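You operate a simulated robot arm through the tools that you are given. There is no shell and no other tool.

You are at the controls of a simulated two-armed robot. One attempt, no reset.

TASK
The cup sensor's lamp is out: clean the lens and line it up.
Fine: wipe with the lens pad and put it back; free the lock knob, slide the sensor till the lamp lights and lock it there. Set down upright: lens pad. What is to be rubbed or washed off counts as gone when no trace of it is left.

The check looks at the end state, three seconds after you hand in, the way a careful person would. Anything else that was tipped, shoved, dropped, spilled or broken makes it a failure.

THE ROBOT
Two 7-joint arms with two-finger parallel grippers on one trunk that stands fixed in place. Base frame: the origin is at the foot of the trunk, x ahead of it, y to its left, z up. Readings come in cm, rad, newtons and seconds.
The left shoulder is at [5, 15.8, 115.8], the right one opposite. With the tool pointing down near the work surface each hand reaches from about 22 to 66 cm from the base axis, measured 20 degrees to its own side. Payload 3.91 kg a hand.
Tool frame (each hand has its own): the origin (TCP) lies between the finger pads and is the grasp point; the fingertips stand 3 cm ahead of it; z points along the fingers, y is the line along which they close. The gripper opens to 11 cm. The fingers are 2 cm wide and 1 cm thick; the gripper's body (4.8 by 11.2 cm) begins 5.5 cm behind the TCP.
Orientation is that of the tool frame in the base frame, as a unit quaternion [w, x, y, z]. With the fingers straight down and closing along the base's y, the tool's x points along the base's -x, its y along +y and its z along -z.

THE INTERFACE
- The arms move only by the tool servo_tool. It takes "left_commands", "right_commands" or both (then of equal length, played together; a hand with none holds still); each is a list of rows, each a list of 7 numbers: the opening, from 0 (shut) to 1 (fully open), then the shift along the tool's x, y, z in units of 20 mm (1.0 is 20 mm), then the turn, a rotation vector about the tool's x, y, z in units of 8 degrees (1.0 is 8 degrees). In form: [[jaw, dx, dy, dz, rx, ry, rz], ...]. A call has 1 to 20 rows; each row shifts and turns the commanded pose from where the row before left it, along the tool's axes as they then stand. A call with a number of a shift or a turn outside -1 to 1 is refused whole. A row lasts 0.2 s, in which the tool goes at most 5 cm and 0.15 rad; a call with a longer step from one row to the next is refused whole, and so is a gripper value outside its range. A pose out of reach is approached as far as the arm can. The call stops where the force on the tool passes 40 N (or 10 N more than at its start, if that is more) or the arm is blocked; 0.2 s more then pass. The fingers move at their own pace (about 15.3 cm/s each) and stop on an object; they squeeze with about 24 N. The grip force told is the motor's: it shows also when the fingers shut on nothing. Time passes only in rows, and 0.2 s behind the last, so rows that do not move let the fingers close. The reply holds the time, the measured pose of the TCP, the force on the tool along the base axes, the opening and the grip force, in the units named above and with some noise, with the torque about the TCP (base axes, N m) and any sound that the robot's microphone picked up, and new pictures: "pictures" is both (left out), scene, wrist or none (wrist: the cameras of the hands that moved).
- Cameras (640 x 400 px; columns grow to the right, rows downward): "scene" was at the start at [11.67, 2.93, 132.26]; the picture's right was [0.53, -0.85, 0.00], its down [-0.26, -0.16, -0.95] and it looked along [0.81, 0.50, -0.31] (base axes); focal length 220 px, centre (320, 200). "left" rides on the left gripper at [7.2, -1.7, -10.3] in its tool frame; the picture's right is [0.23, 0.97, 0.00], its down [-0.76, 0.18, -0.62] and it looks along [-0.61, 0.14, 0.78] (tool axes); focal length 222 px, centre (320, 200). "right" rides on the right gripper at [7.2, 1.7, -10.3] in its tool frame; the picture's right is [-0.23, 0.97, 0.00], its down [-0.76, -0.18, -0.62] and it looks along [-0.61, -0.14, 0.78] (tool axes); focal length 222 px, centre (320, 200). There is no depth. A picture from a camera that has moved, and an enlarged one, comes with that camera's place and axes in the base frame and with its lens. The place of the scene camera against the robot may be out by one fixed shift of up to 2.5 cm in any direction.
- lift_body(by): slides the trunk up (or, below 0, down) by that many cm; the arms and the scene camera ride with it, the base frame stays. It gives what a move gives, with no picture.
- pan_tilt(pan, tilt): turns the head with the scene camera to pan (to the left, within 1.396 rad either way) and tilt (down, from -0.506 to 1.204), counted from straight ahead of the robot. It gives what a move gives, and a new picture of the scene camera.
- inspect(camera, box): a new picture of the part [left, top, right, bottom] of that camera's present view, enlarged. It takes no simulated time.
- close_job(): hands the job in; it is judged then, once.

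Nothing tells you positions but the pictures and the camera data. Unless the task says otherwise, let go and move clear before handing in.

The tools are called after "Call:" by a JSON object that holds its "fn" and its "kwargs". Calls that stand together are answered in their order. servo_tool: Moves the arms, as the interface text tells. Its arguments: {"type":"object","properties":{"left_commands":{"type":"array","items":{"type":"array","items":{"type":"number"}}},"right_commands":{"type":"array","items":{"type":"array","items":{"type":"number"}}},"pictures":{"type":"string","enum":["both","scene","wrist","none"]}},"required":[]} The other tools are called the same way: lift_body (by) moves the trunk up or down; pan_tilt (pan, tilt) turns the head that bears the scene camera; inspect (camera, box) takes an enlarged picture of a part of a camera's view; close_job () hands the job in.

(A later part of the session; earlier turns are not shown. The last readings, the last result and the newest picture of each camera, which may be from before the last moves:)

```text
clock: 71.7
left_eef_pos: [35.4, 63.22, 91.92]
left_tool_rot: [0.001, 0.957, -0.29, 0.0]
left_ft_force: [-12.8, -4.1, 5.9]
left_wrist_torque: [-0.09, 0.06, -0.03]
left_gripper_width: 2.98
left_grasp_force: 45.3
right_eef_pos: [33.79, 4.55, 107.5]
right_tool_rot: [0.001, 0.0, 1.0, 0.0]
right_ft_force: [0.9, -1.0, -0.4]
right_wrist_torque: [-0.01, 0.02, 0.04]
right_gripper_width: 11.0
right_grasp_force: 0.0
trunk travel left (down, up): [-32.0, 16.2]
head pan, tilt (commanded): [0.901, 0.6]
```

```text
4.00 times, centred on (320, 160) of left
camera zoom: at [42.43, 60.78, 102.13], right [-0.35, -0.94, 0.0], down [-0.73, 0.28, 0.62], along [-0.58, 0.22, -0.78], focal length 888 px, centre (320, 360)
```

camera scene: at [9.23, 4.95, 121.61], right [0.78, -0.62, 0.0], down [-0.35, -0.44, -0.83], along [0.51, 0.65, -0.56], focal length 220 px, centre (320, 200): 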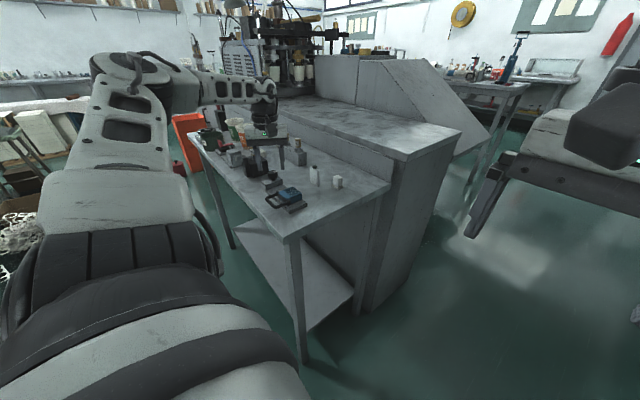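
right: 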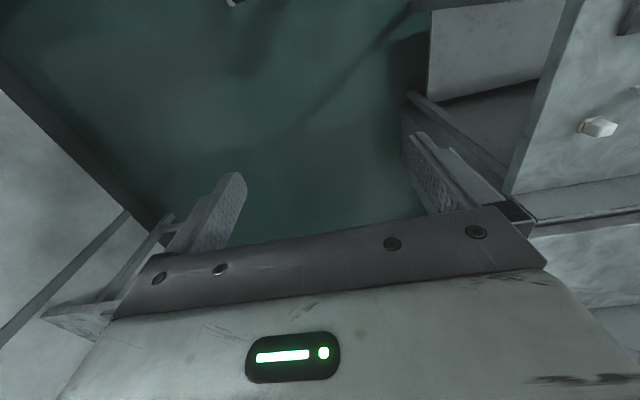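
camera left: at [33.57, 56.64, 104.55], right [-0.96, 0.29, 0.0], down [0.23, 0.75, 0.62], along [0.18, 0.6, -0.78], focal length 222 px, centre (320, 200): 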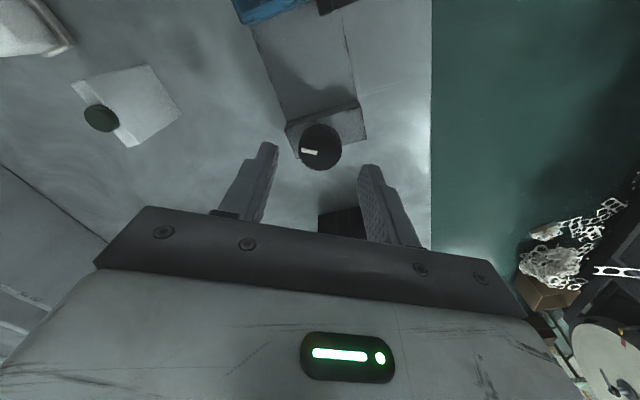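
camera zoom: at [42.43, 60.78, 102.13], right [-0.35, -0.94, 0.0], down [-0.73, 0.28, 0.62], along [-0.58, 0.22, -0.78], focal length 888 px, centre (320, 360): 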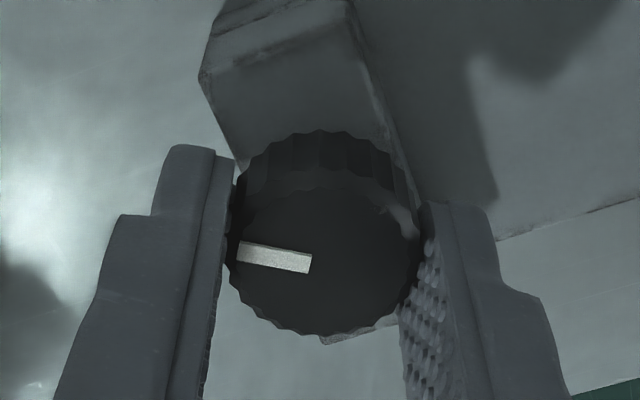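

Call:
{"fn": "servo_tool", "kwargs": {"left_commands": [[0, -0.033, 0.04, 0, 0, 0, 0], [0, 0, 0, 0, 0, 0, -0.5], [0, 0, 0, 0, 0, 0, -0.5], [0, 0, 0, 0, 0, 0, -0.5], [0, 0, 0, 0, 0, 0, -0.5], [0, 0, 0, 0, 0, 0, -0.5], [0, 0, 0, 0, 0, 0, -0.5], [0, 0, 0, 0, 0, 0, -0.5], [0, 0, 0, 0, 0, 0, -0.5], [0, 0, 0, 0, 0, 0, 0]], "pictures": "none"}}

Call:
{"fn": "inspect", "kwargs": {"camera": "left", "box": [240, 110, 400, 210]}}

Call:
{"fn": "inspect", "kwargs": {"camera": "scene", "box": [240, 145, 320, 195]}}

```text
clock: 73.9
left_eef_pos: [35.34, 63.2, 91.77]
left_tool_rot: [0.001, 1.0, -0.015, 0.0]
left_ft_force: [-5.0, -12.7, -1.7]
left_wrist_torque: [-0.37, -1.09, -0.05]
left_gripper_width: 2.98
left_grasp_force: 44.8
right_eef_pos: [33.7, 4.5, 107.35]
right_tool_rot: [0.0, 0.0, 1.0, 0.001]
right_ft_force: [0.5, -0.5, 1.0]
right_wrist_torque: [-0.01, -0.03, 0.0]
right_gripper_width: 11.0
right_grasp_force: 0.0
trunk travel left (down, up): [-32.0, 16.2]
head pan, tilt (commanded): [0.901, 0.6]
```

```text
4.00 times, centred on (320, 160) of left
camera zoom: at [42.71, 64.78, 102.13], right [0.2, -0.98, 0.0], down [-0.77, -0.15, 0.62], along [-0.61, -0.12, -0.78], focal length 888 px, centre (320, 360)
```

zoom: 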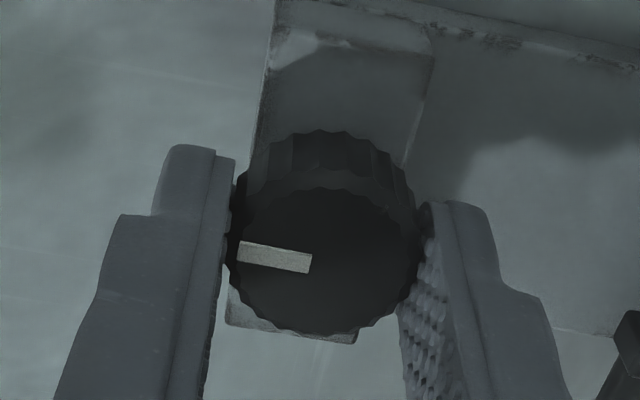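

```text
8.00 times, centred on (280, 170) of scene
camera zoom: at [9.18, 4.84, 121.62], right [0.78, -0.62, 0.0], down [-0.35, -0.44, -0.83], along [0.51, 0.65, -0.56], focal length 1756 px, centre (640, 440)
```

zoom: 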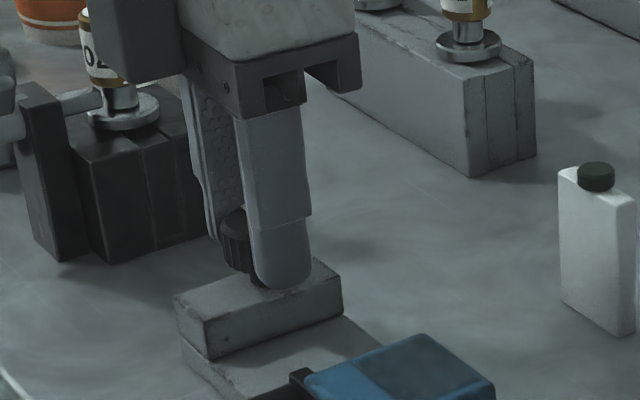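

The knob has been turned about 118° counter-clockwise in total. I'll release it, lift off and look at the whole setup.

Call:
{"fn": "servo_tool", "kwargs": {"left_commands": [[0.2, 0, 0, 0, 0, 0, 0], [0.35, 0, 0, 0, 0, 0, 0], [0.5, 0, 0, 0, 0, 0, 0], [0.5, 0, 0, 0, 0, 0, 0], [0.5, 0, 0, -0.5, 0, 0, 0], [0.5, 0, 0, -1, 0, 0, 0], [0.5, 0, 0, -1, 0, 0, 0], [0.5, 0, 0, -1, 0, 0, 0], [0.5, 0, 0, 0, 0, 0, 0]], "pictures": "both"}}

Call:
{"fn": "inspect", "kwargs": {"camera": "left", "box": [272, 60, 464, 180]}}

Call:
{"fn": "inspect", "kwargs": {"camera": "scene", "box": [240, 155, 336, 215]}}

```text
clock: 75.9
left_eef_pos: [35.32, 63.53, 98.64]
left_tool_rot: [0.0, 1.0, -0.015, -0.001]
left_ft_force: [0.5, -0.7, 0.1]
left_wrist_torque: [-0.02, 0.0, -0.01]
left_gripper_width: 5.48
left_grasp_force: 0.1
right_eef_pos: [33.84, 4.53, 107.41]
right_tool_rot: [-0.001, 0.0, 1.0, 0.001]
right_ft_force: [-0.2, -0.9, 0.7]
right_wrist_torque: [0.0, -0.01, 0.01]
right_gripper_width: 11.0
right_grasp_force: 0.2
trunk travel left (down, up): [-32.0, 16.2]
head pan, tilt (commanded): [0.901, 0.6]
camera scene: at [9.23, 4.95, 121.61], right [0.78, -0.62, 0.0], down [-0.35, -0.44, -0.83], along [0.51, 0.65, -0.56], focal length 220 px, centre (320, 200)
camera left: at [42.71, 64.91, 108.98], right [0.2, -0.98, 0.0], down [-0.77, -0.15, 0.62], along [-0.61, -0.12, -0.78], focal length 222 px, centre (320, 200)
```

scene: 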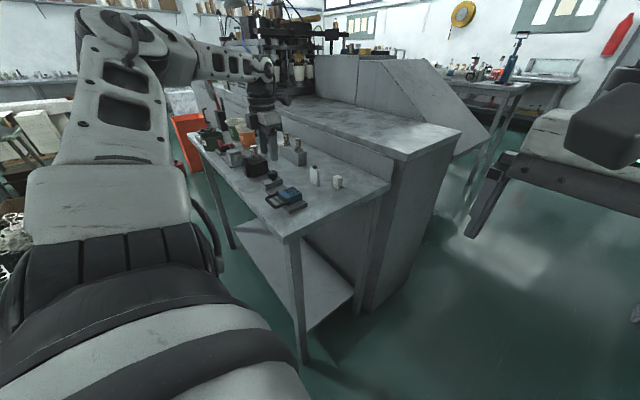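
left: 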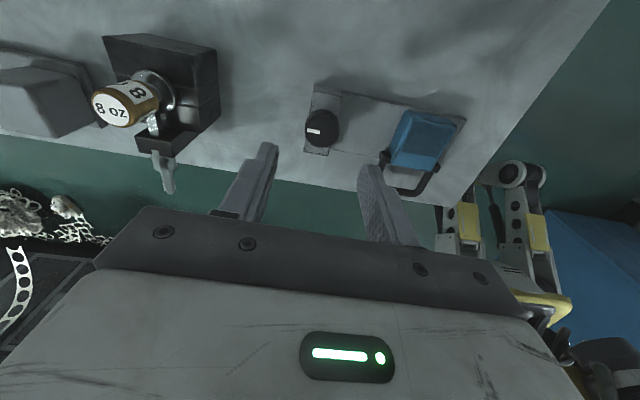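

```text
3.33 times, centred on (368, 120) of left
camera zoom: at [42.71, 64.91, 108.98], right [0.2, -0.98, 0.0], down [-0.77, -0.15, 0.62], along [-0.61, -0.12, -0.78], focal length 740 px, centre (160, 467)
```

zoom: 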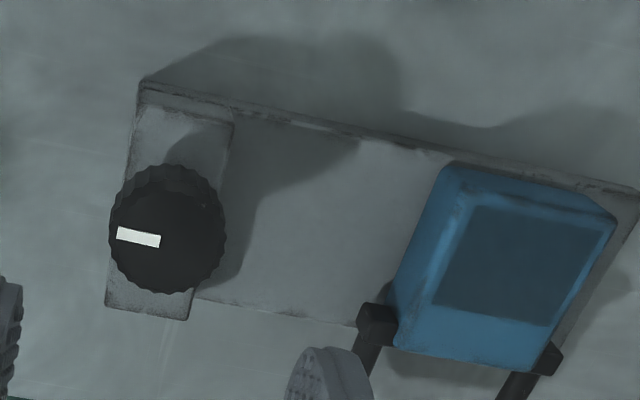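

```text
6.67 times, centred on (288, 185) of scene
camera zoom: at [9.23, 4.95, 121.61], right [0.78, -0.62, 0.0], down [-0.35, -0.44, -0.83], along [0.51, 0.65, -0.56], focal length 1464 px, centre (533, 300)
```

zoom: 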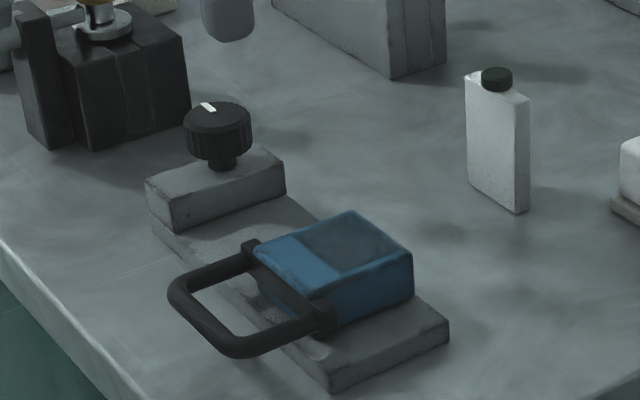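

The knob's mark now points toward +y, so it has turned and should be free. Next I'll position over the sensor with the fingers set to straddle it along the rail direction.

Call:
{"fn": "servo_tool", "kwargs": {"left_commands": [[0.65, 0, 0, 0, 0, 0, -0.2], [0.65, 0, 0.87, 0, 0, 0, 0], [0.65, 0, 0.87, 0, 0, 0, 0], [0.65, 0, 0.87, 0, 0, 0, 0], [0.65, 0, 0.87, 0, 0, 0, 0], [0.65, 0, 0.87, 0, 0, 0, 0], [0.65, 0, 0.87, 0, 0, 0, 0], [0.65, 0, 0, 0, 0, 0, 0]], "pictures": "both"}}

Call:
{"fn": "inspect", "kwargs": {"camera": "left", "box": [240, 90, 400, 190]}}

Call:
{"fn": "inspect", "kwargs": {"camera": "scene", "box": [240, 155, 336, 215]}}

```text
clock: 77.7
left_eef_pos: [35.45, 52.92, 98.77]
left_tool_rot: [0.0, 1.0, -0.002, 0.0]
left_ft_force: [1.2, 1.3, -0.5]
left_wrist_torque: [-0.02, 0.04, -0.01]
left_gripper_width: 7.15
left_grasp_force: 0.0
right_eef_pos: [33.77, 4.46, 107.46]
right_tool_rot: [0.0, 0.0, 1.0, 0.001]
right_ft_force: [-0.7, -0.2, 0.6]
right_wrist_torque: [-0.02, 0.01, 0.04]
right_gripper_width: 11.0
right_grasp_force: 0.1
trunk travel left (down, up): [-32.0, 16.2]
head pan, tilt (commanded): [0.901, 0.6]
camera scene: at [9.23, 4.95, 121.61], right [0.78, -0.62, 0.0], down [-0.35, -0.44, -0.83], along [0.51, 0.65, -0.56], focal length 220 px, centre (320, 200)
camera left: at [42.73, 54.55, 109.12], right [0.22, -0.97, 0.0], down [-0.76, -0.17, 0.62], along [-0.61, -0.14, -0.78], focal length 222 px, centre (320, 200)
```

scene: 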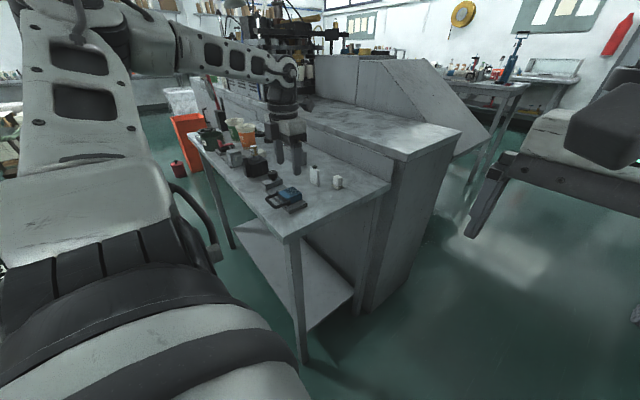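
left: 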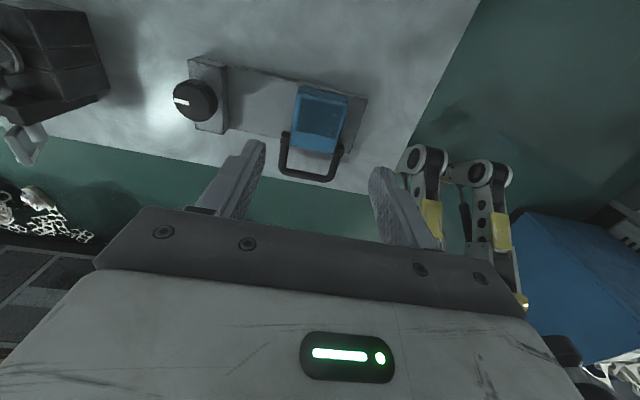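

```text
4.00 times, centred on (320, 140) of left
camera zoom: at [42.73, 54.55, 109.12], right [0.22, -0.97, 0.0], down [-0.76, -0.17, 0.62], along [-0.61, -0.14, -0.78], focal length 888 px, centre (320, 440)
```

zoom: 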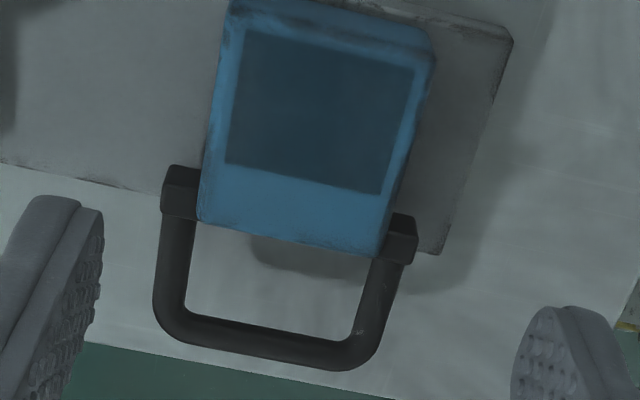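

```text
6.67 times, centred on (288, 185) of scene
camera zoom: at [9.23, 4.95, 121.61], right [0.78, -0.62, 0.0], down [-0.35, -0.44, -0.83], along [0.51, 0.65, -0.56], focal length 1464 px, centre (533, 300)
```

zoom: 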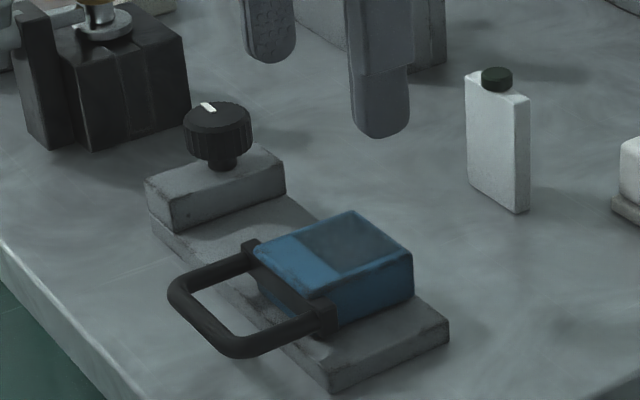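

The sensor block spans y 50.8–55.4, centred at 53.1. I'll lower the open fingers around it, keeping the tips above the rail.

Call:
{"fn": "servo_tool", "kwargs": {"left_commands": [[0.65, 0, -0.09, 0.9, 0, 0, 0], [0.65, 0, 0, 0.9, 0, 0, 0], [0.65, 0, 0, 0.9, 0, 0, 0], [0.65, 0, 0, 0.7, 0, 0, 0], [0.65, 0, 0, 0.5, 0, 0, 0], [0.65, 0, 0, 0.35, 0, 0, 0], [0.65, 0, 0, 0, 0, 0, 0]], "pictures": "wrist"}}

Call:
{"fn": "inspect", "kwargs": {"camera": "left", "box": [240, 110, 400, 210]}}

Call:
{"fn": "inspect", "kwargs": {"camera": "scene", "box": [240, 155, 336, 215]}}

```text
clock: 79.3
left_eef_pos: [35.35, 53.16, 90.32]
left_tool_rot: [0.0, 1.0, -0.001, -0.001]
left_ft_force: [-0.2, 0.6, 0.1]
left_wrist_torque: [0.0, -0.02, -0.03]
left_gripper_width: 7.16
left_grasp_force: 0.0
right_eef_pos: [33.83, 4.39, 107.5]
right_tool_rot: [0.0, 0.0, 1.0, 0.001]
right_ft_force: [-0.4, -0.1, 0.9]
right_wrist_torque: [-0.01, -0.02, 0.02]
right_gripper_width: 11.0
right_grasp_force: 0.1
trunk travel left (down, up): [-32.0, 16.2]
head pan, tilt (commanded): [0.901, 0.6]
camera left: at [42.7, 54.83, 100.63], right [0.22, -0.97, 0.0], down [-0.76, -0.17, 0.62], along [-0.61, -0.14, -0.78], focal length 222 px, centre (320, 200)
```

left: 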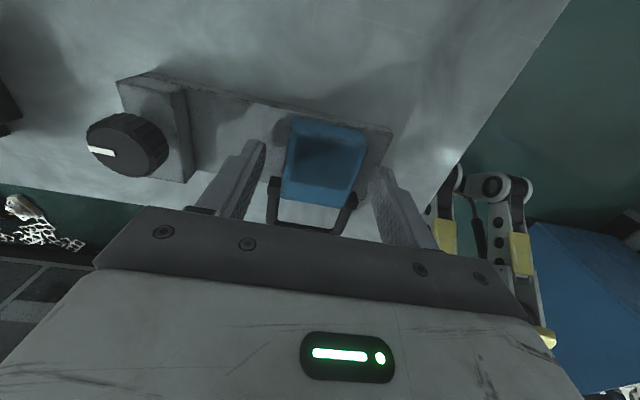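

```text
4.00 times, centred on (320, 160) of left
camera zoom: at [42.7, 54.83, 100.63], right [0.22, -0.97, 0.0], down [-0.76, -0.17, 0.62], along [-0.61, -0.14, -0.78], focal length 888 px, centre (320, 360)
```

zoom: 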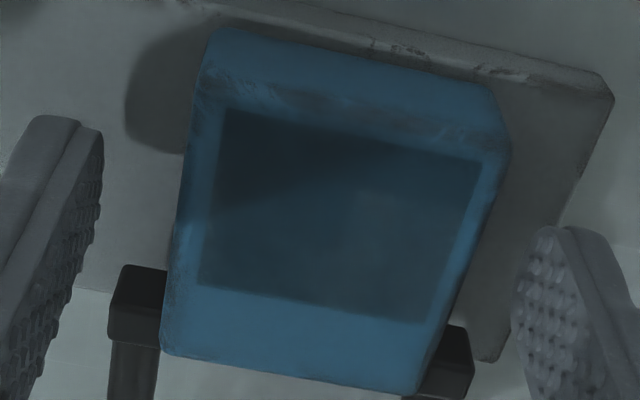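

```text
6.67 times, centred on (288, 185) of scene
camera zoom: at [9.23, 4.95, 121.61], right [0.78, -0.62, 0.0], down [-0.35, -0.44, -0.83], along [0.51, 0.65, -0.56], focal length 1464 px, centre (533, 300)
```

zoom: 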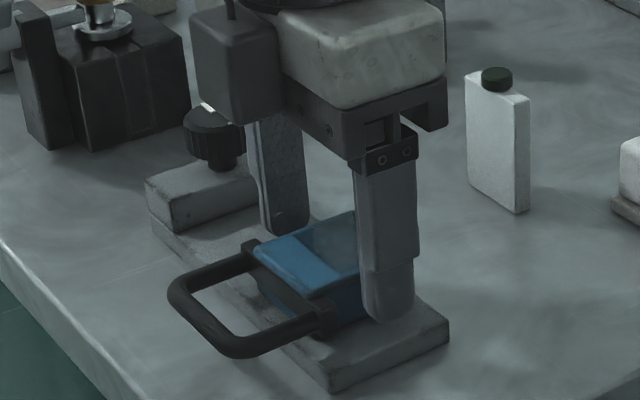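

Call:
{"fn": "servo_tool", "kwargs": {"left_commands": [[0.5, 0, 0, 0, 0, 0, 0], [0.45, 0, 0, 0, 0, 0, 0], [0.4, 0, 0, 0, 0, 0, 0], [0.4, 0, 0, 0, 0, 0, 0]], "pictures": "none"}}

Call:
{"fn": "inspect", "kwargs": {"camera": "left", "box": [240, 110, 400, 210]}}

Call:
{"fn": "inspect", "kwargs": {"camera": "scene", "box": [240, 155, 336, 215]}}

```text
clock: 80.3
left_eef_pos: [35.3, 53.16, 90.27]
left_tool_rot: [0.0, 1.0, -0.002, 0.0]
left_ft_force: [0.3, -0.7, -1.2]
left_wrist_torque: [-0.01, -0.07, 0.11]
left_gripper_width: 4.75
left_grasp_force: 45.3
right_eef_pos: [33.75, 4.48, 107.46]
right_tool_rot: [0.0, 0.0, 1.0, 0.001]
right_ft_force: [0.4, 0.1, -0.1]
right_wrist_torque: [0.01, -0.03, 0.01]
right_gripper_width: 10.99
right_grasp_force: 0.1
trunk travel left (down, up): [-32.0, 16.2]
head pan, tilt (commanded): [0.901, 0.6]
```

```text
4.00 times, centred on (320, 160) of left
camera zoom: at [42.7, 54.84, 100.63], right [0.22, -0.97, 0.0], down [-0.76, -0.17, 0.62], along [-0.61, -0.14, -0.78], focal length 888 px, centre (320, 360)
```

zoom: 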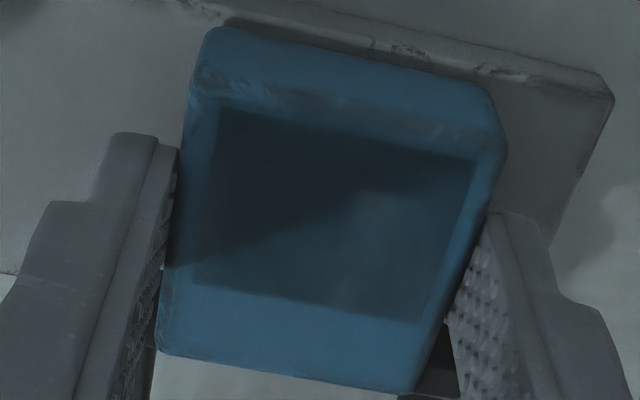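

```text
6.67 times, centred on (288, 185) of scene
camera zoom: at [9.23, 4.95, 121.61], right [0.78, -0.62, 0.0], down [-0.35, -0.44, -0.83], along [0.51, 0.65, -0.56], focal length 1464 px, centre (533, 300)
```

zoom: 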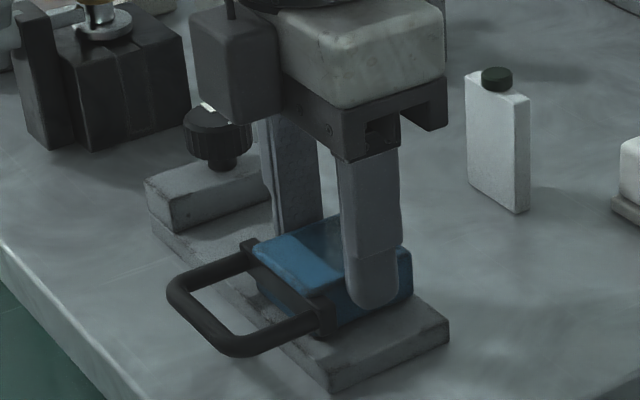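

The sensor is gripped (4.75 cm) with almost no side load. I'll slide it in small steps along +y, checking the lamp at each step.

Call:
{"fn": "servo_tool", "kwargs": {"left_commands": [[0.4, 0, -0.1, 0, 0, 0, 0], [0.4, 0, -0.1, 0, 0, 0, 0], [0.4, 0, 0, 0, 0, 0, 0]], "pictures": "none"}}

Call:
{"fn": "inspect", "kwargs": {"camera": "scene", "box": [240, 155, 336, 215]}}

```text
clock: 81.1
left_eef_pos: [35.36, 53.54, 90.33]
left_tool_rot: [0.0, 1.0, -0.002, 0.0]
left_ft_force: [-3.1, -0.4, 1.4]
left_wrist_torque: [-0.31, 0.18, 0.25]
left_gripper_width: 4.75
left_grasp_force: 45.2
right_eef_pos: [33.72, 4.61, 107.49]
right_tool_rot: [0.001, 0.0, 1.0, 0.001]
right_ft_force: [-0.5, -0.3, -0.6]
right_wrist_torque: [0.0, 0.0, -0.03]
right_gripper_width: 11.01
right_grasp_force: 0.1
trunk travel left (down, up): [-32.0, 16.2]
head pan, tilt (commanded): [0.901, 0.6]
```

```text
6.67 times, centred on (288, 185) of scene
camera zoom: at [9.19, 4.93, 121.62], right [0.78, -0.62, 0.0], down [-0.35, -0.44, -0.83], along [0.51, 0.65, -0.56], focal length 1464 px, centre (533, 300)
```

zoom: 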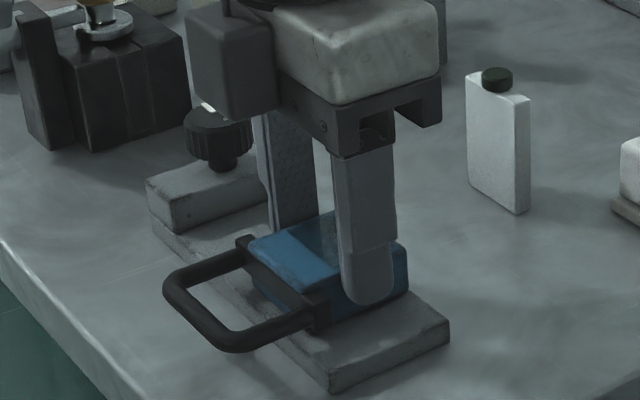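

The sensor slides freely, so the knob is unlocked. The lamp is still dark, so I'll keep stepping.

Call:
{"fn": "servo_tool", "kwargs": {"left_commands": [[0.4, 0, -0.1, 0, 0, 0, 0], [0.4, 0, -0.05, 0, 0, 0, 0]], "pictures": "none"}}

Call:
{"fn": "inspect", "kwargs": {"camera": "scene", "box": [298, 160, 330, 180]}}

Call:
{"fn": "servo_tool", "kwargs": {"left_commands": [[0.4, 0, -0.1, 0, 0, 0, 0], [0.4, 0, -0.05, 0, 0, 0, 0]], "pictures": "none"}}

Call:
{"fn": "inspect", "kwargs": {"camera": "scene", "box": [298, 160, 330, 180]}}

Call:
{"fn": "servo_tool", "kwargs": {"left_commands": [[0.4, 0, -0.1, 0, 0, 0, 0], [0.4, 0, -0.05, 0, 0, 0, 0]], "pictures": "none"}}

Call:
{"fn": "inspect", "kwargs": {"camera": "scene", "box": [298, 160, 330, 180]}}

```text
clock: 81.7
left_eef_pos: [35.27, 53.78, 90.39]
left_tool_rot: [0.0, 1.0, -0.001, -0.001]
left_ft_force: [-3.0, -1.7, 2.2]
left_wrist_torque: [-0.25, 0.3, 0.24]
left_gripper_width: 4.77
left_grasp_force: 45.2
right_eef_pos: [33.86, 4.53, 107.45]
right_tool_rot: [0.001, 0.0, 1.0, 0.001]
right_ft_force: [-0.5, 0.0, 0.8]
right_wrist_torque: [-0.03, -0.02, -0.02]
right_gripper_width: 11.01
right_grasp_force: 0.1
trunk travel left (down, up): [-32.0, 16.2]
head pan, tilt (commanded): [0.901, 0.6]
```

```text
16.00 times, centred on (314, 170) of scene
camera zoom: at [9.19, 4.92, 121.61], right [0.78, -0.62, 0.0], down [-0.35, -0.44, -0.83], along [0.51, 0.65, -0.56], focal length 3513 px, centre (416, 680)
```

zoom: 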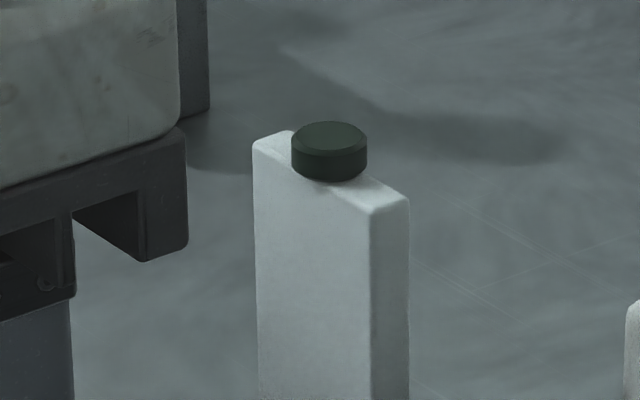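

```text
clock: 82.3
left_eef_pos: [35.39, 54.06, 90.38]
left_tool_rot: [0.0, 1.0, -0.002, -0.001]
left_ft_force: [-3.7, -0.5, 2.7]
left_wrist_torque: [-0.2, 0.24, 0.08]
left_gripper_width: 4.74
left_grasp_force: 45.0
right_eef_pos: [33.71, 4.51, 107.51]
right_tool_rot: [0.001, 0.001, 1.0, 0.0]
right_ft_force: [-0.5, 0.5, 0.4]
right_wrist_torque: [-0.01, 0.01, -0.01]
right_gripper_width: 11.01
right_grasp_force: 0.0
trunk travel left (down, up): [-32.0, 16.2]
head pan, tilt (commanded): [0.901, 0.6]
```

```text
16.00 times, centred on (314, 170) of scene
camera zoom: at [9.19, 4.92, 121.61], right [0.78, -0.62, 0.0], down [-0.35, -0.44, -0.83], along [0.51, 0.65, -0.56], focal length 3513 px, centre (416, 680)
```

zoom: 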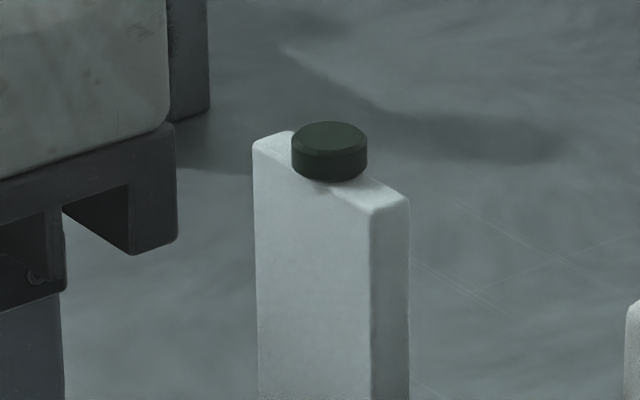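

```text
clock: 82.9
left_eef_pos: [35.36, 54.46, 90.31]
left_tool_rot: [0.0, 1.0, -0.002, 0.0]
left_ft_force: [-5.6, -1.5, 2.0]
left_wrist_torque: [0.06, 0.03, 0.25]
left_gripper_width: 4.76
left_grasp_force: 45.3
right_eef_pos: [33.8, 4.43, 107.52]
right_tool_rot: [0.001, 0.0, 1.0, 0.001]
right_ft_force: [-1.4, -0.1, -0.7]
right_wrist_torque: [-0.04, 0.02, -0.06]
right_gripper_width: 11.01
right_grasp_force: 0.1
trunk travel left (down, up): [-32.0, 16.2]
head pan, tilt (commanded): [0.901, 0.6]
```

```text
16.00 times, centred on (314, 170) of scene
camera zoom: at [9.17, 4.92, 121.61], right [0.78, -0.62, 0.0], down [-0.35, -0.44, -0.83], along [0.51, 0.65, -0.56], focal length 3513 px, centre (416, 680)
```

zoom: 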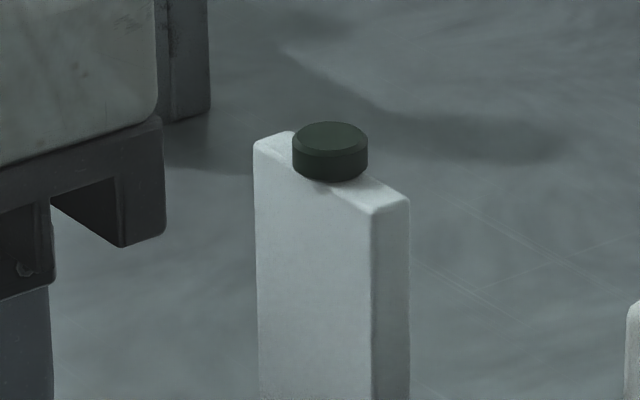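

Call:
{"fn": "servo_tool", "kwargs": {"left_commands": [[0.4, -0.03, -0.1, 0, 0, 0, 0], [0.4, 0, -0.05, 0, 0, 0, 0]], "pictures": "none"}}

Call:
{"fn": "inspect", "kwargs": {"camera": "scene", "box": [298, 160, 330, 180]}}

Call:
{"fn": "servo_tool", "kwargs": {"left_commands": [[0.4, 0, -0.1, 0, 0, 0, 0], [0.4, 0, -0.05, 0, 0, 0, 0]], "pictures": "none"}}

Call:
{"fn": "inspect", "kwargs": {"camera": "scene", "box": [298, 160, 330, 180]}}

Call:
{"fn": "servo_tool", "kwargs": {"left_commands": [[0.4, 0, -0.1, 0, 0, 0, 0], [0.4, 0, -0.05, 0, 0, 0, 0]], "pictures": "none"}}

Call:
{"fn": "inspect", "kwargs": {"camera": "scene", "box": [240, 155, 336, 215]}}

```text
clock: 83.5
left_eef_pos: [35.34, 54.64, 90.3]
left_tool_rot: [0.0, 1.0, -0.002, 0.0]
left_ft_force: [-0.3, -0.9, 3.2]
left_wrist_torque: [-0.18, 0.73, 0.35]
left_gripper_width: 4.76
left_grasp_force: 45.0
right_eef_pos: [33.84, 4.45, 107.46]
right_tool_rot: [0.0, 0.0, 1.0, 0.0]
right_ft_force: [0.2, 0.1, -0.3]
right_wrist_torque: [-0.02, 0.0, 0.02]
right_gripper_width: 11.03
right_grasp_force: 0.1
trunk travel left (down, up): [-32.0, 16.2]
head pan, tilt (commanded): [0.901, 0.6]
```

```text
16.00 times, centred on (314, 170) of scene
camera zoom: at [9.22, 4.91, 121.61], right [0.78, -0.62, 0.0], down [-0.35, -0.44, -0.83], along [0.51, 0.65, -0.56], focal length 3513 px, centre (416, 680)
```

zoom: 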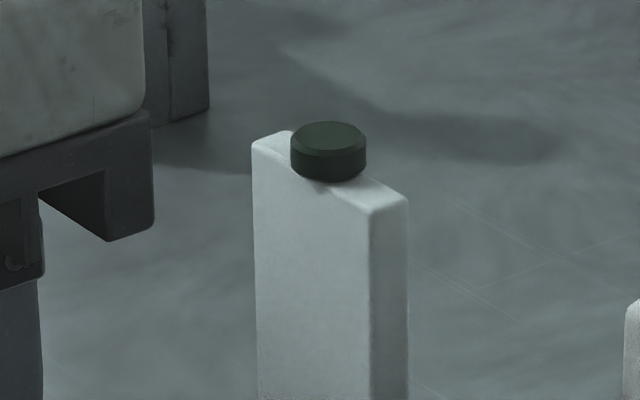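

```text
clock: 84.1
left_eef_pos: [35.35, 55.02, 90.33]
left_tool_rot: [0.0, 1.0, -0.002, 0.0]
left_ft_force: [-1.4, -1.3, 3.5]
left_wrist_torque: [-0.31, 0.45, 0.12]
left_gripper_width: 4.74
left_grasp_force: 45.3
right_eef_pos: [33.79, 4.53, 107.46]
right_tool_rot: [0.002, -0.001, 1.0, 0.001]
right_ft_force: [-1.0, 0.7, -0.3]
right_wrist_torque: [-0.02, 0.0, -0.01]
right_gripper_width: 11.02
right_grasp_force: 0.0
trunk travel left (down, up): [-32.0, 16.2]
head pan, tilt (commanded): [0.901, 0.6]
```

```text
16.00 times, centred on (314, 170) of scene
camera zoom: at [9.2, 4.91, 121.62], right [0.78, -0.62, 0.0], down [-0.35, -0.44, -0.83], along [0.51, 0.65, -0.56], focal length 3513 px, centre (416, 680)
```

zoom: 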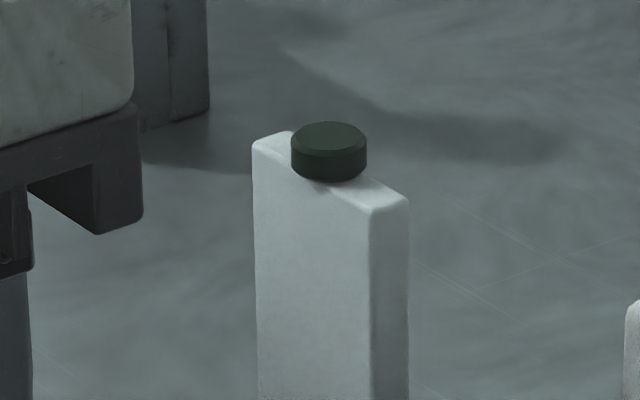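

```text
clock: 84.7
left_eef_pos: [35.33, 55.32, 90.39]
left_tool_rot: [0.0, 1.0, -0.001, 0.0]
left_ft_force: [-3.3, -0.7, 2.9]
left_wrist_torque: [0.02, -0.52, 0.09]
left_gripper_width: 4.74
left_grasp_force: 44.7
right_eef_pos: [33.77, 4.43, 107.59]
right_tool_rot: [0.001, 0.0, 1.0, 0.001]
right_ft_force: [0.5, 0.1, 0.1]
right_wrist_torque: [0.0, 0.0, -0.03]
right_gripper_width: 10.98
right_grasp_force: 0.1
trunk travel left (down, up): [-32.0, 16.2]
head pan, tilt (commanded): [0.901, 0.6]
```

```text
6.67 times, centred on (288, 185) of scene
camera zoom: at [9.18, 4.91, 121.61], right [0.78, -0.62, 0.0], down [-0.35, -0.44, -0.83], along [0.51, 0.65, -0.56], focal length 1464 px, centre (533, 300)
```

zoom: 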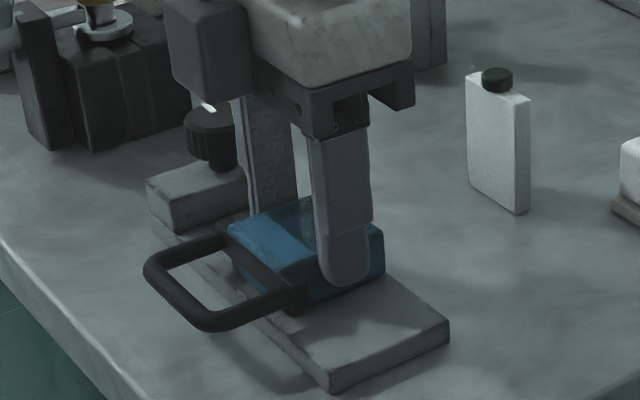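

Call:
{"fn": "servo_tool", "kwargs": {"left_commands": [[0.4, -0.02, -0.1, 0, 0, 0, 0], [0.4, 0, -0.05, 0, 0, 0, 0]], "pictures": "none"}}

Call:
{"fn": "inspect", "kwargs": {"camera": "scene", "box": [298, 160, 330, 180]}}

Call:
{"fn": "servo_tool", "kwargs": {"left_commands": [[0.4, 0, -0.1, 0, 0, 0, 0], [0.4, 0, -0.05, 0, 0, 0, 0]], "pictures": "none"}}

Call:
{"fn": "inspect", "kwargs": {"camera": "scene", "box": [298, 160, 330, 180]}}

Call:
{"fn": "servo_tool", "kwargs": {"left_commands": [[0.4, 0, -0.1, 0, 0, 0, 0], [0.4, 0, -0.05, 0, 0, 0, 0]], "pictures": "none"}}

Call:
{"fn": "inspect", "kwargs": {"camera": "scene", "box": [240, 155, 336, 215]}}

```text
clock: 85.3
left_eef_pos: [35.34, 55.56, 90.31]
left_tool_rot: [0.0, 1.0, -0.001, 0.0]
left_ft_force: [0.5, -1.1, 4.1]
left_wrist_torque: [-0.03, 0.06, 0.13]
left_gripper_width: 4.76
left_grasp_force: 44.7
right_eef_pos: [33.75, 4.45, 107.49]
right_tool_rot: [0.0, 0.001, 1.0, 0.0]
right_ft_force: [0.7, -0.7, 0.1]
right_wrist_torque: [0.0, -0.03, 0.02]
right_gripper_width: 11.01
right_grasp_force: 0.2
trunk travel left (down, up): [-32.0, 16.2]
head pan, tilt (commanded): [0.901, 0.6]
```

```text
16.00 times, centred on (314, 170) of scene
camera zoom: at [9.21, 4.91, 121.62], right [0.78, -0.62, 0.0], down [-0.35, -0.44, -0.83], along [0.51, 0.65, -0.56], focal length 3513 px, centre (416, 680)
```

zoom: 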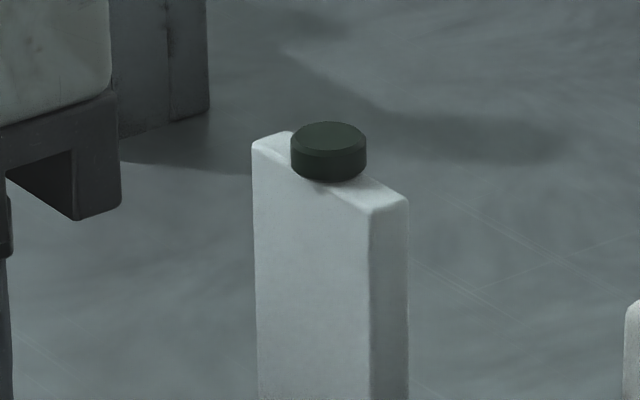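

```text
clock: 85.9
left_eef_pos: [35.33, 55.84, 90.26]
left_tool_rot: [0.0, 1.0, -0.001, 0.0]
left_ft_force: [0.6, -0.9, 4.7]
left_wrist_torque: [-0.08, -0.02, 0.23]
left_gripper_width: 4.77
left_grasp_force: 44.9
right_eef_pos: [33.8, 4.42, 107.42]
right_tool_rot: [0.0, 0.0, 1.0, 0.0]
right_ft_force: [-0.4, -1.0, 0.5]
right_wrist_torque: [0.02, 0.01, -0.02]
right_gripper_width: 11.01
right_grasp_force: 0.1
trunk travel left (down, up): [-32.0, 16.2]
head pan, tilt (commanded): [0.901, 0.6]
```

```text
16.00 times, centred on (314, 170) of scene
camera zoom: at [9.21, 4.9, 121.62], right [0.78, -0.62, 0.0], down [-0.35, -0.44, -0.83], along [0.51, 0.65, -0.56], focal length 3513 px, centre (416, 680)
```

zoom: 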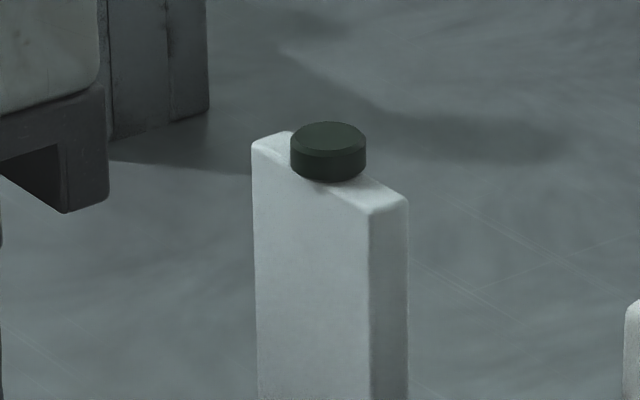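

```text
clock: 86.5
left_eef_pos: [35.32, 56.21, 90.22]
left_tool_rot: [0.0, 1.0, -0.001, 0.0]
left_ft_force: [5.6, -0.5, 5.2]
left_wrist_torque: [-0.22, 0.32, 0.18]
left_gripper_width: 4.78
left_grasp_force: 45.0
right_eef_pos: [33.88, 4.4, 107.42]
right_tool_rot: [0.001, 0.001, 1.0, 0.001]
right_ft_force: [0.5, 0.0, -0.1]
right_wrist_torque: [0.01, -0.03, -0.03]
right_gripper_width: 11.01
right_grasp_force: 0.0
trunk travel left (down, up): [-32.0, 16.2]
head pan, tilt (commanded): [0.901, 0.6]
```

```text
6.67 times, centred on (288, 185) of scene
camera zoom: at [9.26, 4.9, 121.61], right [0.78, -0.62, 0.0], down [-0.35, -0.44, -0.83], along [0.51, 0.65, -0.56], focal length 1464 px, centre (533, 300)
```

zoom: 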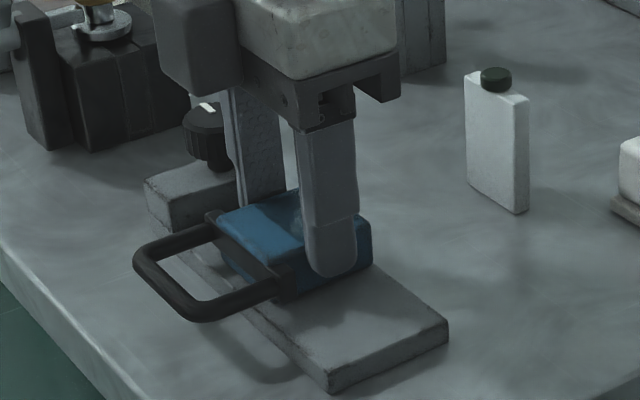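

Call:
{"fn": "servo_tool", "kwargs": {"left_commands": [[0.4, 0.02, -0.1, 0, 0, 0, 0], [0.4, 0, -0.05, 0, 0, 0, 0]], "pictures": "none"}}

Call:
{"fn": "inspect", "kwargs": {"camera": "scene", "box": [298, 160, 330, 180]}}

Call:
{"fn": "servo_tool", "kwargs": {"left_commands": [[0.4, 0, -0.1, 0, 0, 0, 0], [0.4, 0, -0.05, 0, 0, 0, 0]], "pictures": "none"}}

Call:
{"fn": "inspect", "kwargs": {"camera": "scene", "box": [298, 160, 330, 180]}}

Call:
{"fn": "servo_tool", "kwargs": {"left_commands": [[0.4, 0, -0.1, 0, 0, 0, 0], [0.4, 0, -0.05, 0, 0, 0, 0]], "pictures": "wrist"}}

Call:
{"fn": "inspect", "kwargs": {"camera": "scene", "box": [240, 155, 336, 215]}}

```text
clock: 87.1
left_eef_pos: [35.27, 56.61, 90.29]
left_tool_rot: [0.0, 1.0, -0.002, 0.0]
left_ft_force: [2.2, -1.0, 2.4]
left_wrist_torque: [-0.12, -0.74, 0.09]
left_gripper_width: 4.78
left_grasp_force: 44.8
right_eef_pos: [33.86, 4.56, 107.55]
right_tool_rot: [0.001, 0.0, 1.0, 0.001]
right_ft_force: [-0.1, -0.4, 0.5]
right_wrist_torque: [-0.01, 0.01, 0.01]
right_gripper_width: 11.0
right_grasp_force: 0.1
trunk travel left (down, up): [-32.0, 16.2]
head pan, tilt (commanded): [0.901, 0.6]
```

```text
16.00 times, centred on (314, 170) of scene
camera zoom: at [9.22, 4.92, 121.61], right [0.78, -0.62, 0.0], down [-0.35, -0.44, -0.83], along [0.51, 0.65, -0.56], focal length 3513 px, centre (416, 680)
```

zoom: 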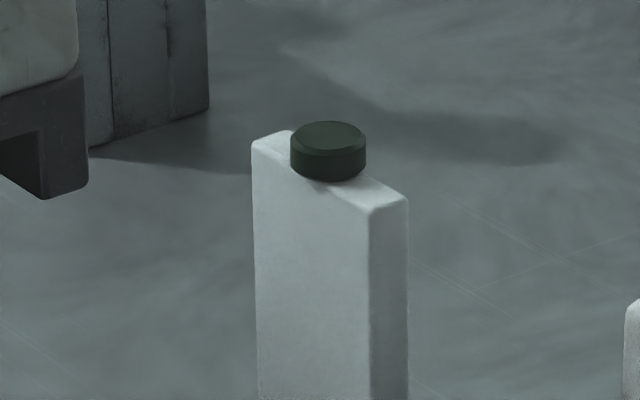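

```text
clock: 87.7
left_eef_pos: [35.31, 56.85, 90.35]
left_tool_rot: [0.0, 1.0, -0.002, 0.0]
left_ft_force: [7.1, -2.0, -1.3]
left_wrist_torque: [0.16, -0.4, 0.28]
left_gripper_width: 4.76
left_grasp_force: 45.2
right_eef_pos: [33.99, 4.45, 107.4]
right_tool_rot: [0.0, 0.0, 1.0, 0.0]
right_ft_force: [-0.4, 0.5, 0.8]
right_wrist_torque: [-0.01, -0.05, -0.01]
right_gripper_width: 10.99
right_grasp_force: 0.1
trunk travel left (down, up): [-32.0, 16.2]
head pan, tilt (commanded): [0.901, 0.6]
```

```text
16.00 times, centred on (314, 170) of scene
camera zoom: at [9.3, 4.94, 121.6], right [0.78, -0.62, 0.0], down [-0.35, -0.44, -0.82], along [0.51, 0.65, -0.57], focal length 3513 px, centre (416, 680)
```

zoom: 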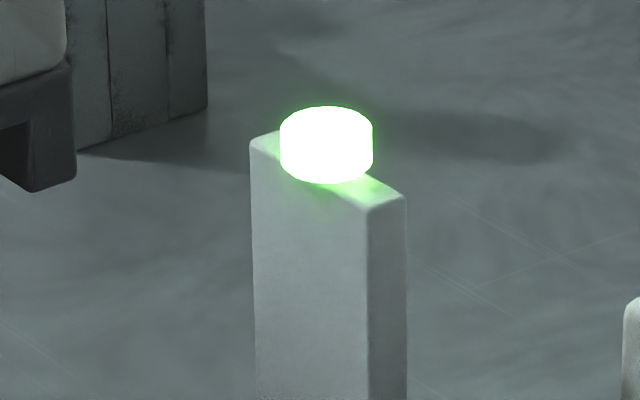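

```text
clock: 88.3
left_eef_pos: [35.42, 57.06, 90.22]
left_tool_rot: [-0.001, 1.0, -0.002, 0.0]
left_ft_force: [9.5, -1.2, 5.5]
left_wrist_torque: [-0.46, 0.24, 0.26]
left_gripper_width: 4.78
left_grasp_force: 45.3
right_eef_pos: [33.92, 4.54, 107.47]
right_tool_rot: [0.0, 0.0, 1.0, 0.002]
right_ft_force: [0.1, -0.5, -0.1]
right_wrist_torque: [-0.01, 0.01, 0.03]
right_gripper_width: 11.0
right_grasp_force: 0.0
trunk travel left (down, up): [-32.0, 16.2]
head pan, tilt (commanded): [0.901, 0.6]
camera left: at [42.69, 58.79, 100.64], right [0.22, -0.97, 0.0], down [-0.76, -0.17, 0.62], along [-0.61, -0.14, -0.78], focal length 222 px, centre (320, 200)
```

left: 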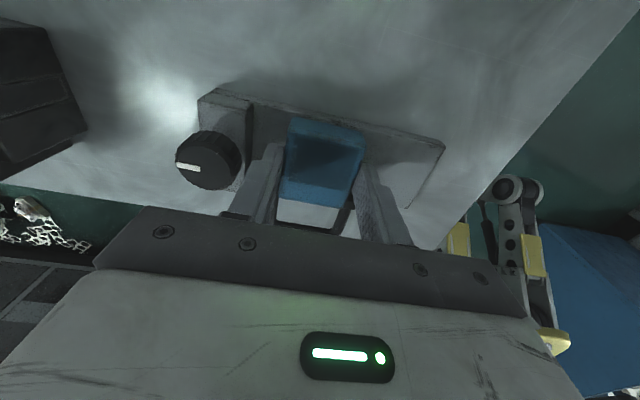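

```text
6.67 times, centred on (288, 185) of scene
camera zoom: at [9.3, 4.91, 121.61], right [0.78, -0.62, 0.0], down [-0.35, -0.44, -0.83], along [0.51, 0.65, -0.56], focal length 1464 px, centre (533, 300)
```

zoom: 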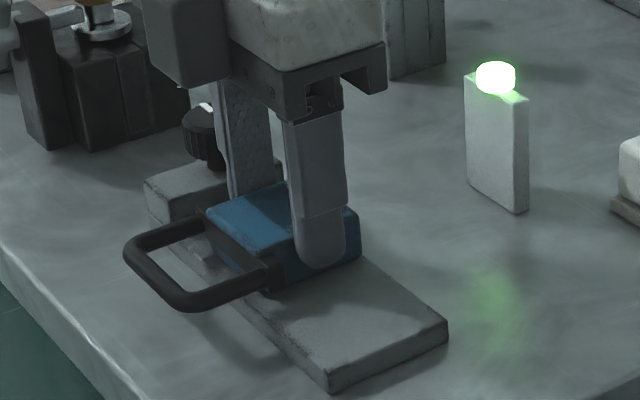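

The lamp lit at about 3.7 cm of travel and is still lit at 4.0 cm. I'll find the far edge of the lit range in 1 mm steps so I can leave the sensor in the middle.

Call:
{"fn": "servo_tool", "kwargs": {"left_commands": [[0.4, 0.03, -0.05, 0, 0, 0, 0], [0.4, 0, 0, 0, 0, 0, 0]], "pictures": "none"}}

Call:
{"fn": "inspect", "kwargs": {"camera": "scene", "box": [298, 160, 330, 180]}}

Call:
{"fn": "servo_tool", "kwargs": {"left_commands": [[0.4, 0, -0.05, 0, 0, 0, 0], [0.4, 0, 0, 0, 0, 0, 0]], "pictures": "none"}}

Call:
{"fn": "inspect", "kwargs": {"camera": "scene", "box": [298, 160, 330, 180]}}

Call:
{"fn": "servo_tool", "kwargs": {"left_commands": [[0.4, 0, -0.05, 0, 0, 0, 0], [0.4, 0, 0, 0, 0, 0, 0]], "pictures": "none"}}

Call:
{"fn": "inspect", "kwargs": {"camera": "scene", "box": [298, 160, 330, 180]}}

```text
clock: 88.9
left_eef_pos: [35.3, 57.24, 90.37]
left_tool_rot: [0.0, 1.0, -0.002, 0.0]
left_ft_force: [2.9, -1.1, 6.1]
left_wrist_torque: [-0.48, -0.73, -0.08]
left_gripper_width: 4.76
left_grasp_force: 44.8
right_eef_pos: [33.79, 4.46, 107.48]
right_tool_rot: [0.0, 0.0, 1.0, 0.001]
right_ft_force: [0.2, 0.1, 0.9]
right_wrist_torque: [0.02, 0.02, 0.0]
right_gripper_width: 11.01
right_grasp_force: 0.1
trunk travel left (down, up): [-32.0, 16.2]
head pan, tilt (commanded): [0.901, 0.6]
```

```text
16.00 times, centred on (314, 170) of scene
camera zoom: at [9.22, 4.9, 121.62], right [0.78, -0.62, 0.0], down [-0.35, -0.44, -0.83], along [0.51, 0.65, -0.56], focal length 3513 px, centre (416, 680)
```

zoom: 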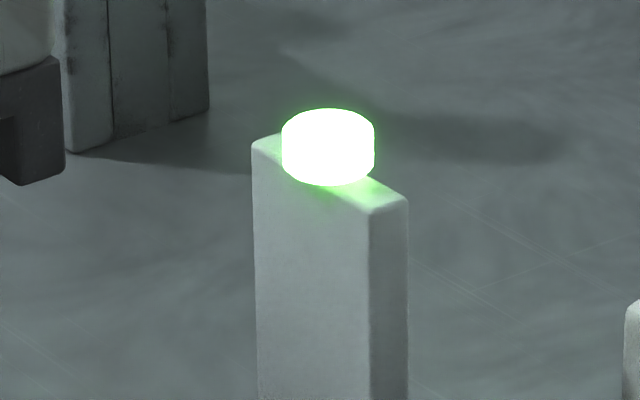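

```text
clock: 89.5
left_eef_pos: [35.33, 57.32, 90.27]
left_tool_rot: [0.0, 1.0, -0.002, -0.001]
left_ft_force: [0.0, -0.7, 5.4]
left_wrist_torque: [-0.12, -0.54, 0.07]
left_gripper_width: 4.79
left_grasp_force: 45.2
right_eef_pos: [33.77, 4.49, 107.49]
right_tool_rot: [0.001, 0.0, 1.0, 0.001]
right_ft_force: [-0.3, 0.7, -0.6]
right_wrist_torque: [-0.01, -0.01, 0.05]
right_gripper_width: 11.01
right_grasp_force: 0.0
trunk travel left (down, up): [-32.0, 16.2]
head pan, tilt (commanded): [0.901, 0.6]
```

```text
16.00 times, centred on (314, 170) of scene
camera zoom: at [9.19, 4.89, 121.62], right [0.78, -0.62, 0.0], down [-0.35, -0.44, -0.83], along [0.51, 0.65, -0.56], focal length 3513 px, centre (416, 680)
```

zoom: 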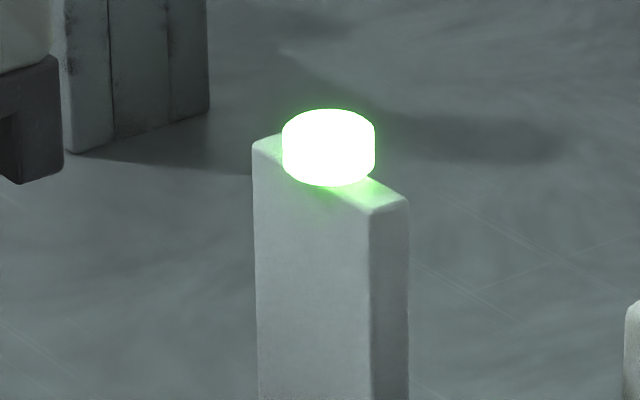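

```text
clock: 90.1
left_eef_pos: [35.51, 57.42, 90.37]
left_tool_rot: [0.0, 1.0, -0.001, -0.001]
left_ft_force: [0.1, -0.2, 7.9]
left_wrist_torque: [-0.11, 0.23, 0.15]
left_gripper_width: 4.74
left_grasp_force: 45.2
right_eef_pos: [33.81, 4.47, 107.53]
right_tool_rot: [0.001, 0.001, 1.0, 0.0]
right_ft_force: [-0.2, -0.1, 0.3]
right_wrist_torque: [0.0, 0.03, -0.02]
right_gripper_width: 10.99
right_grasp_force: 0.0
trunk travel left (down, up): [-32.0, 16.2]
head pan, tilt (commanded): [0.901, 0.6]
```

```text
16.00 times, centred on (314, 170) of scene
camera zoom: at [9.19, 4.87, 121.62], right [0.78, -0.62, 0.0], down [-0.35, -0.44, -0.83], along [0.51, 0.65, -0.56], focal length 3513 px, centre (416, 680)
```

zoom: 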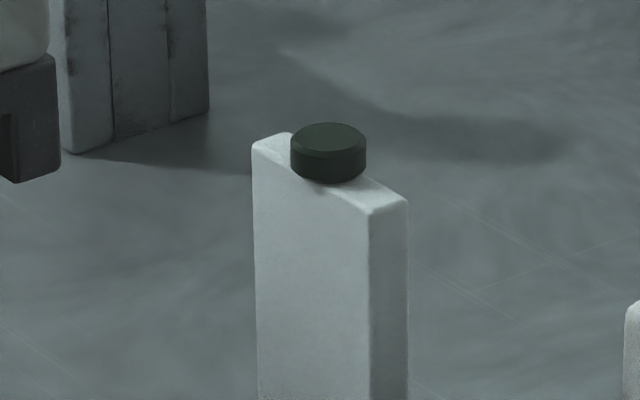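

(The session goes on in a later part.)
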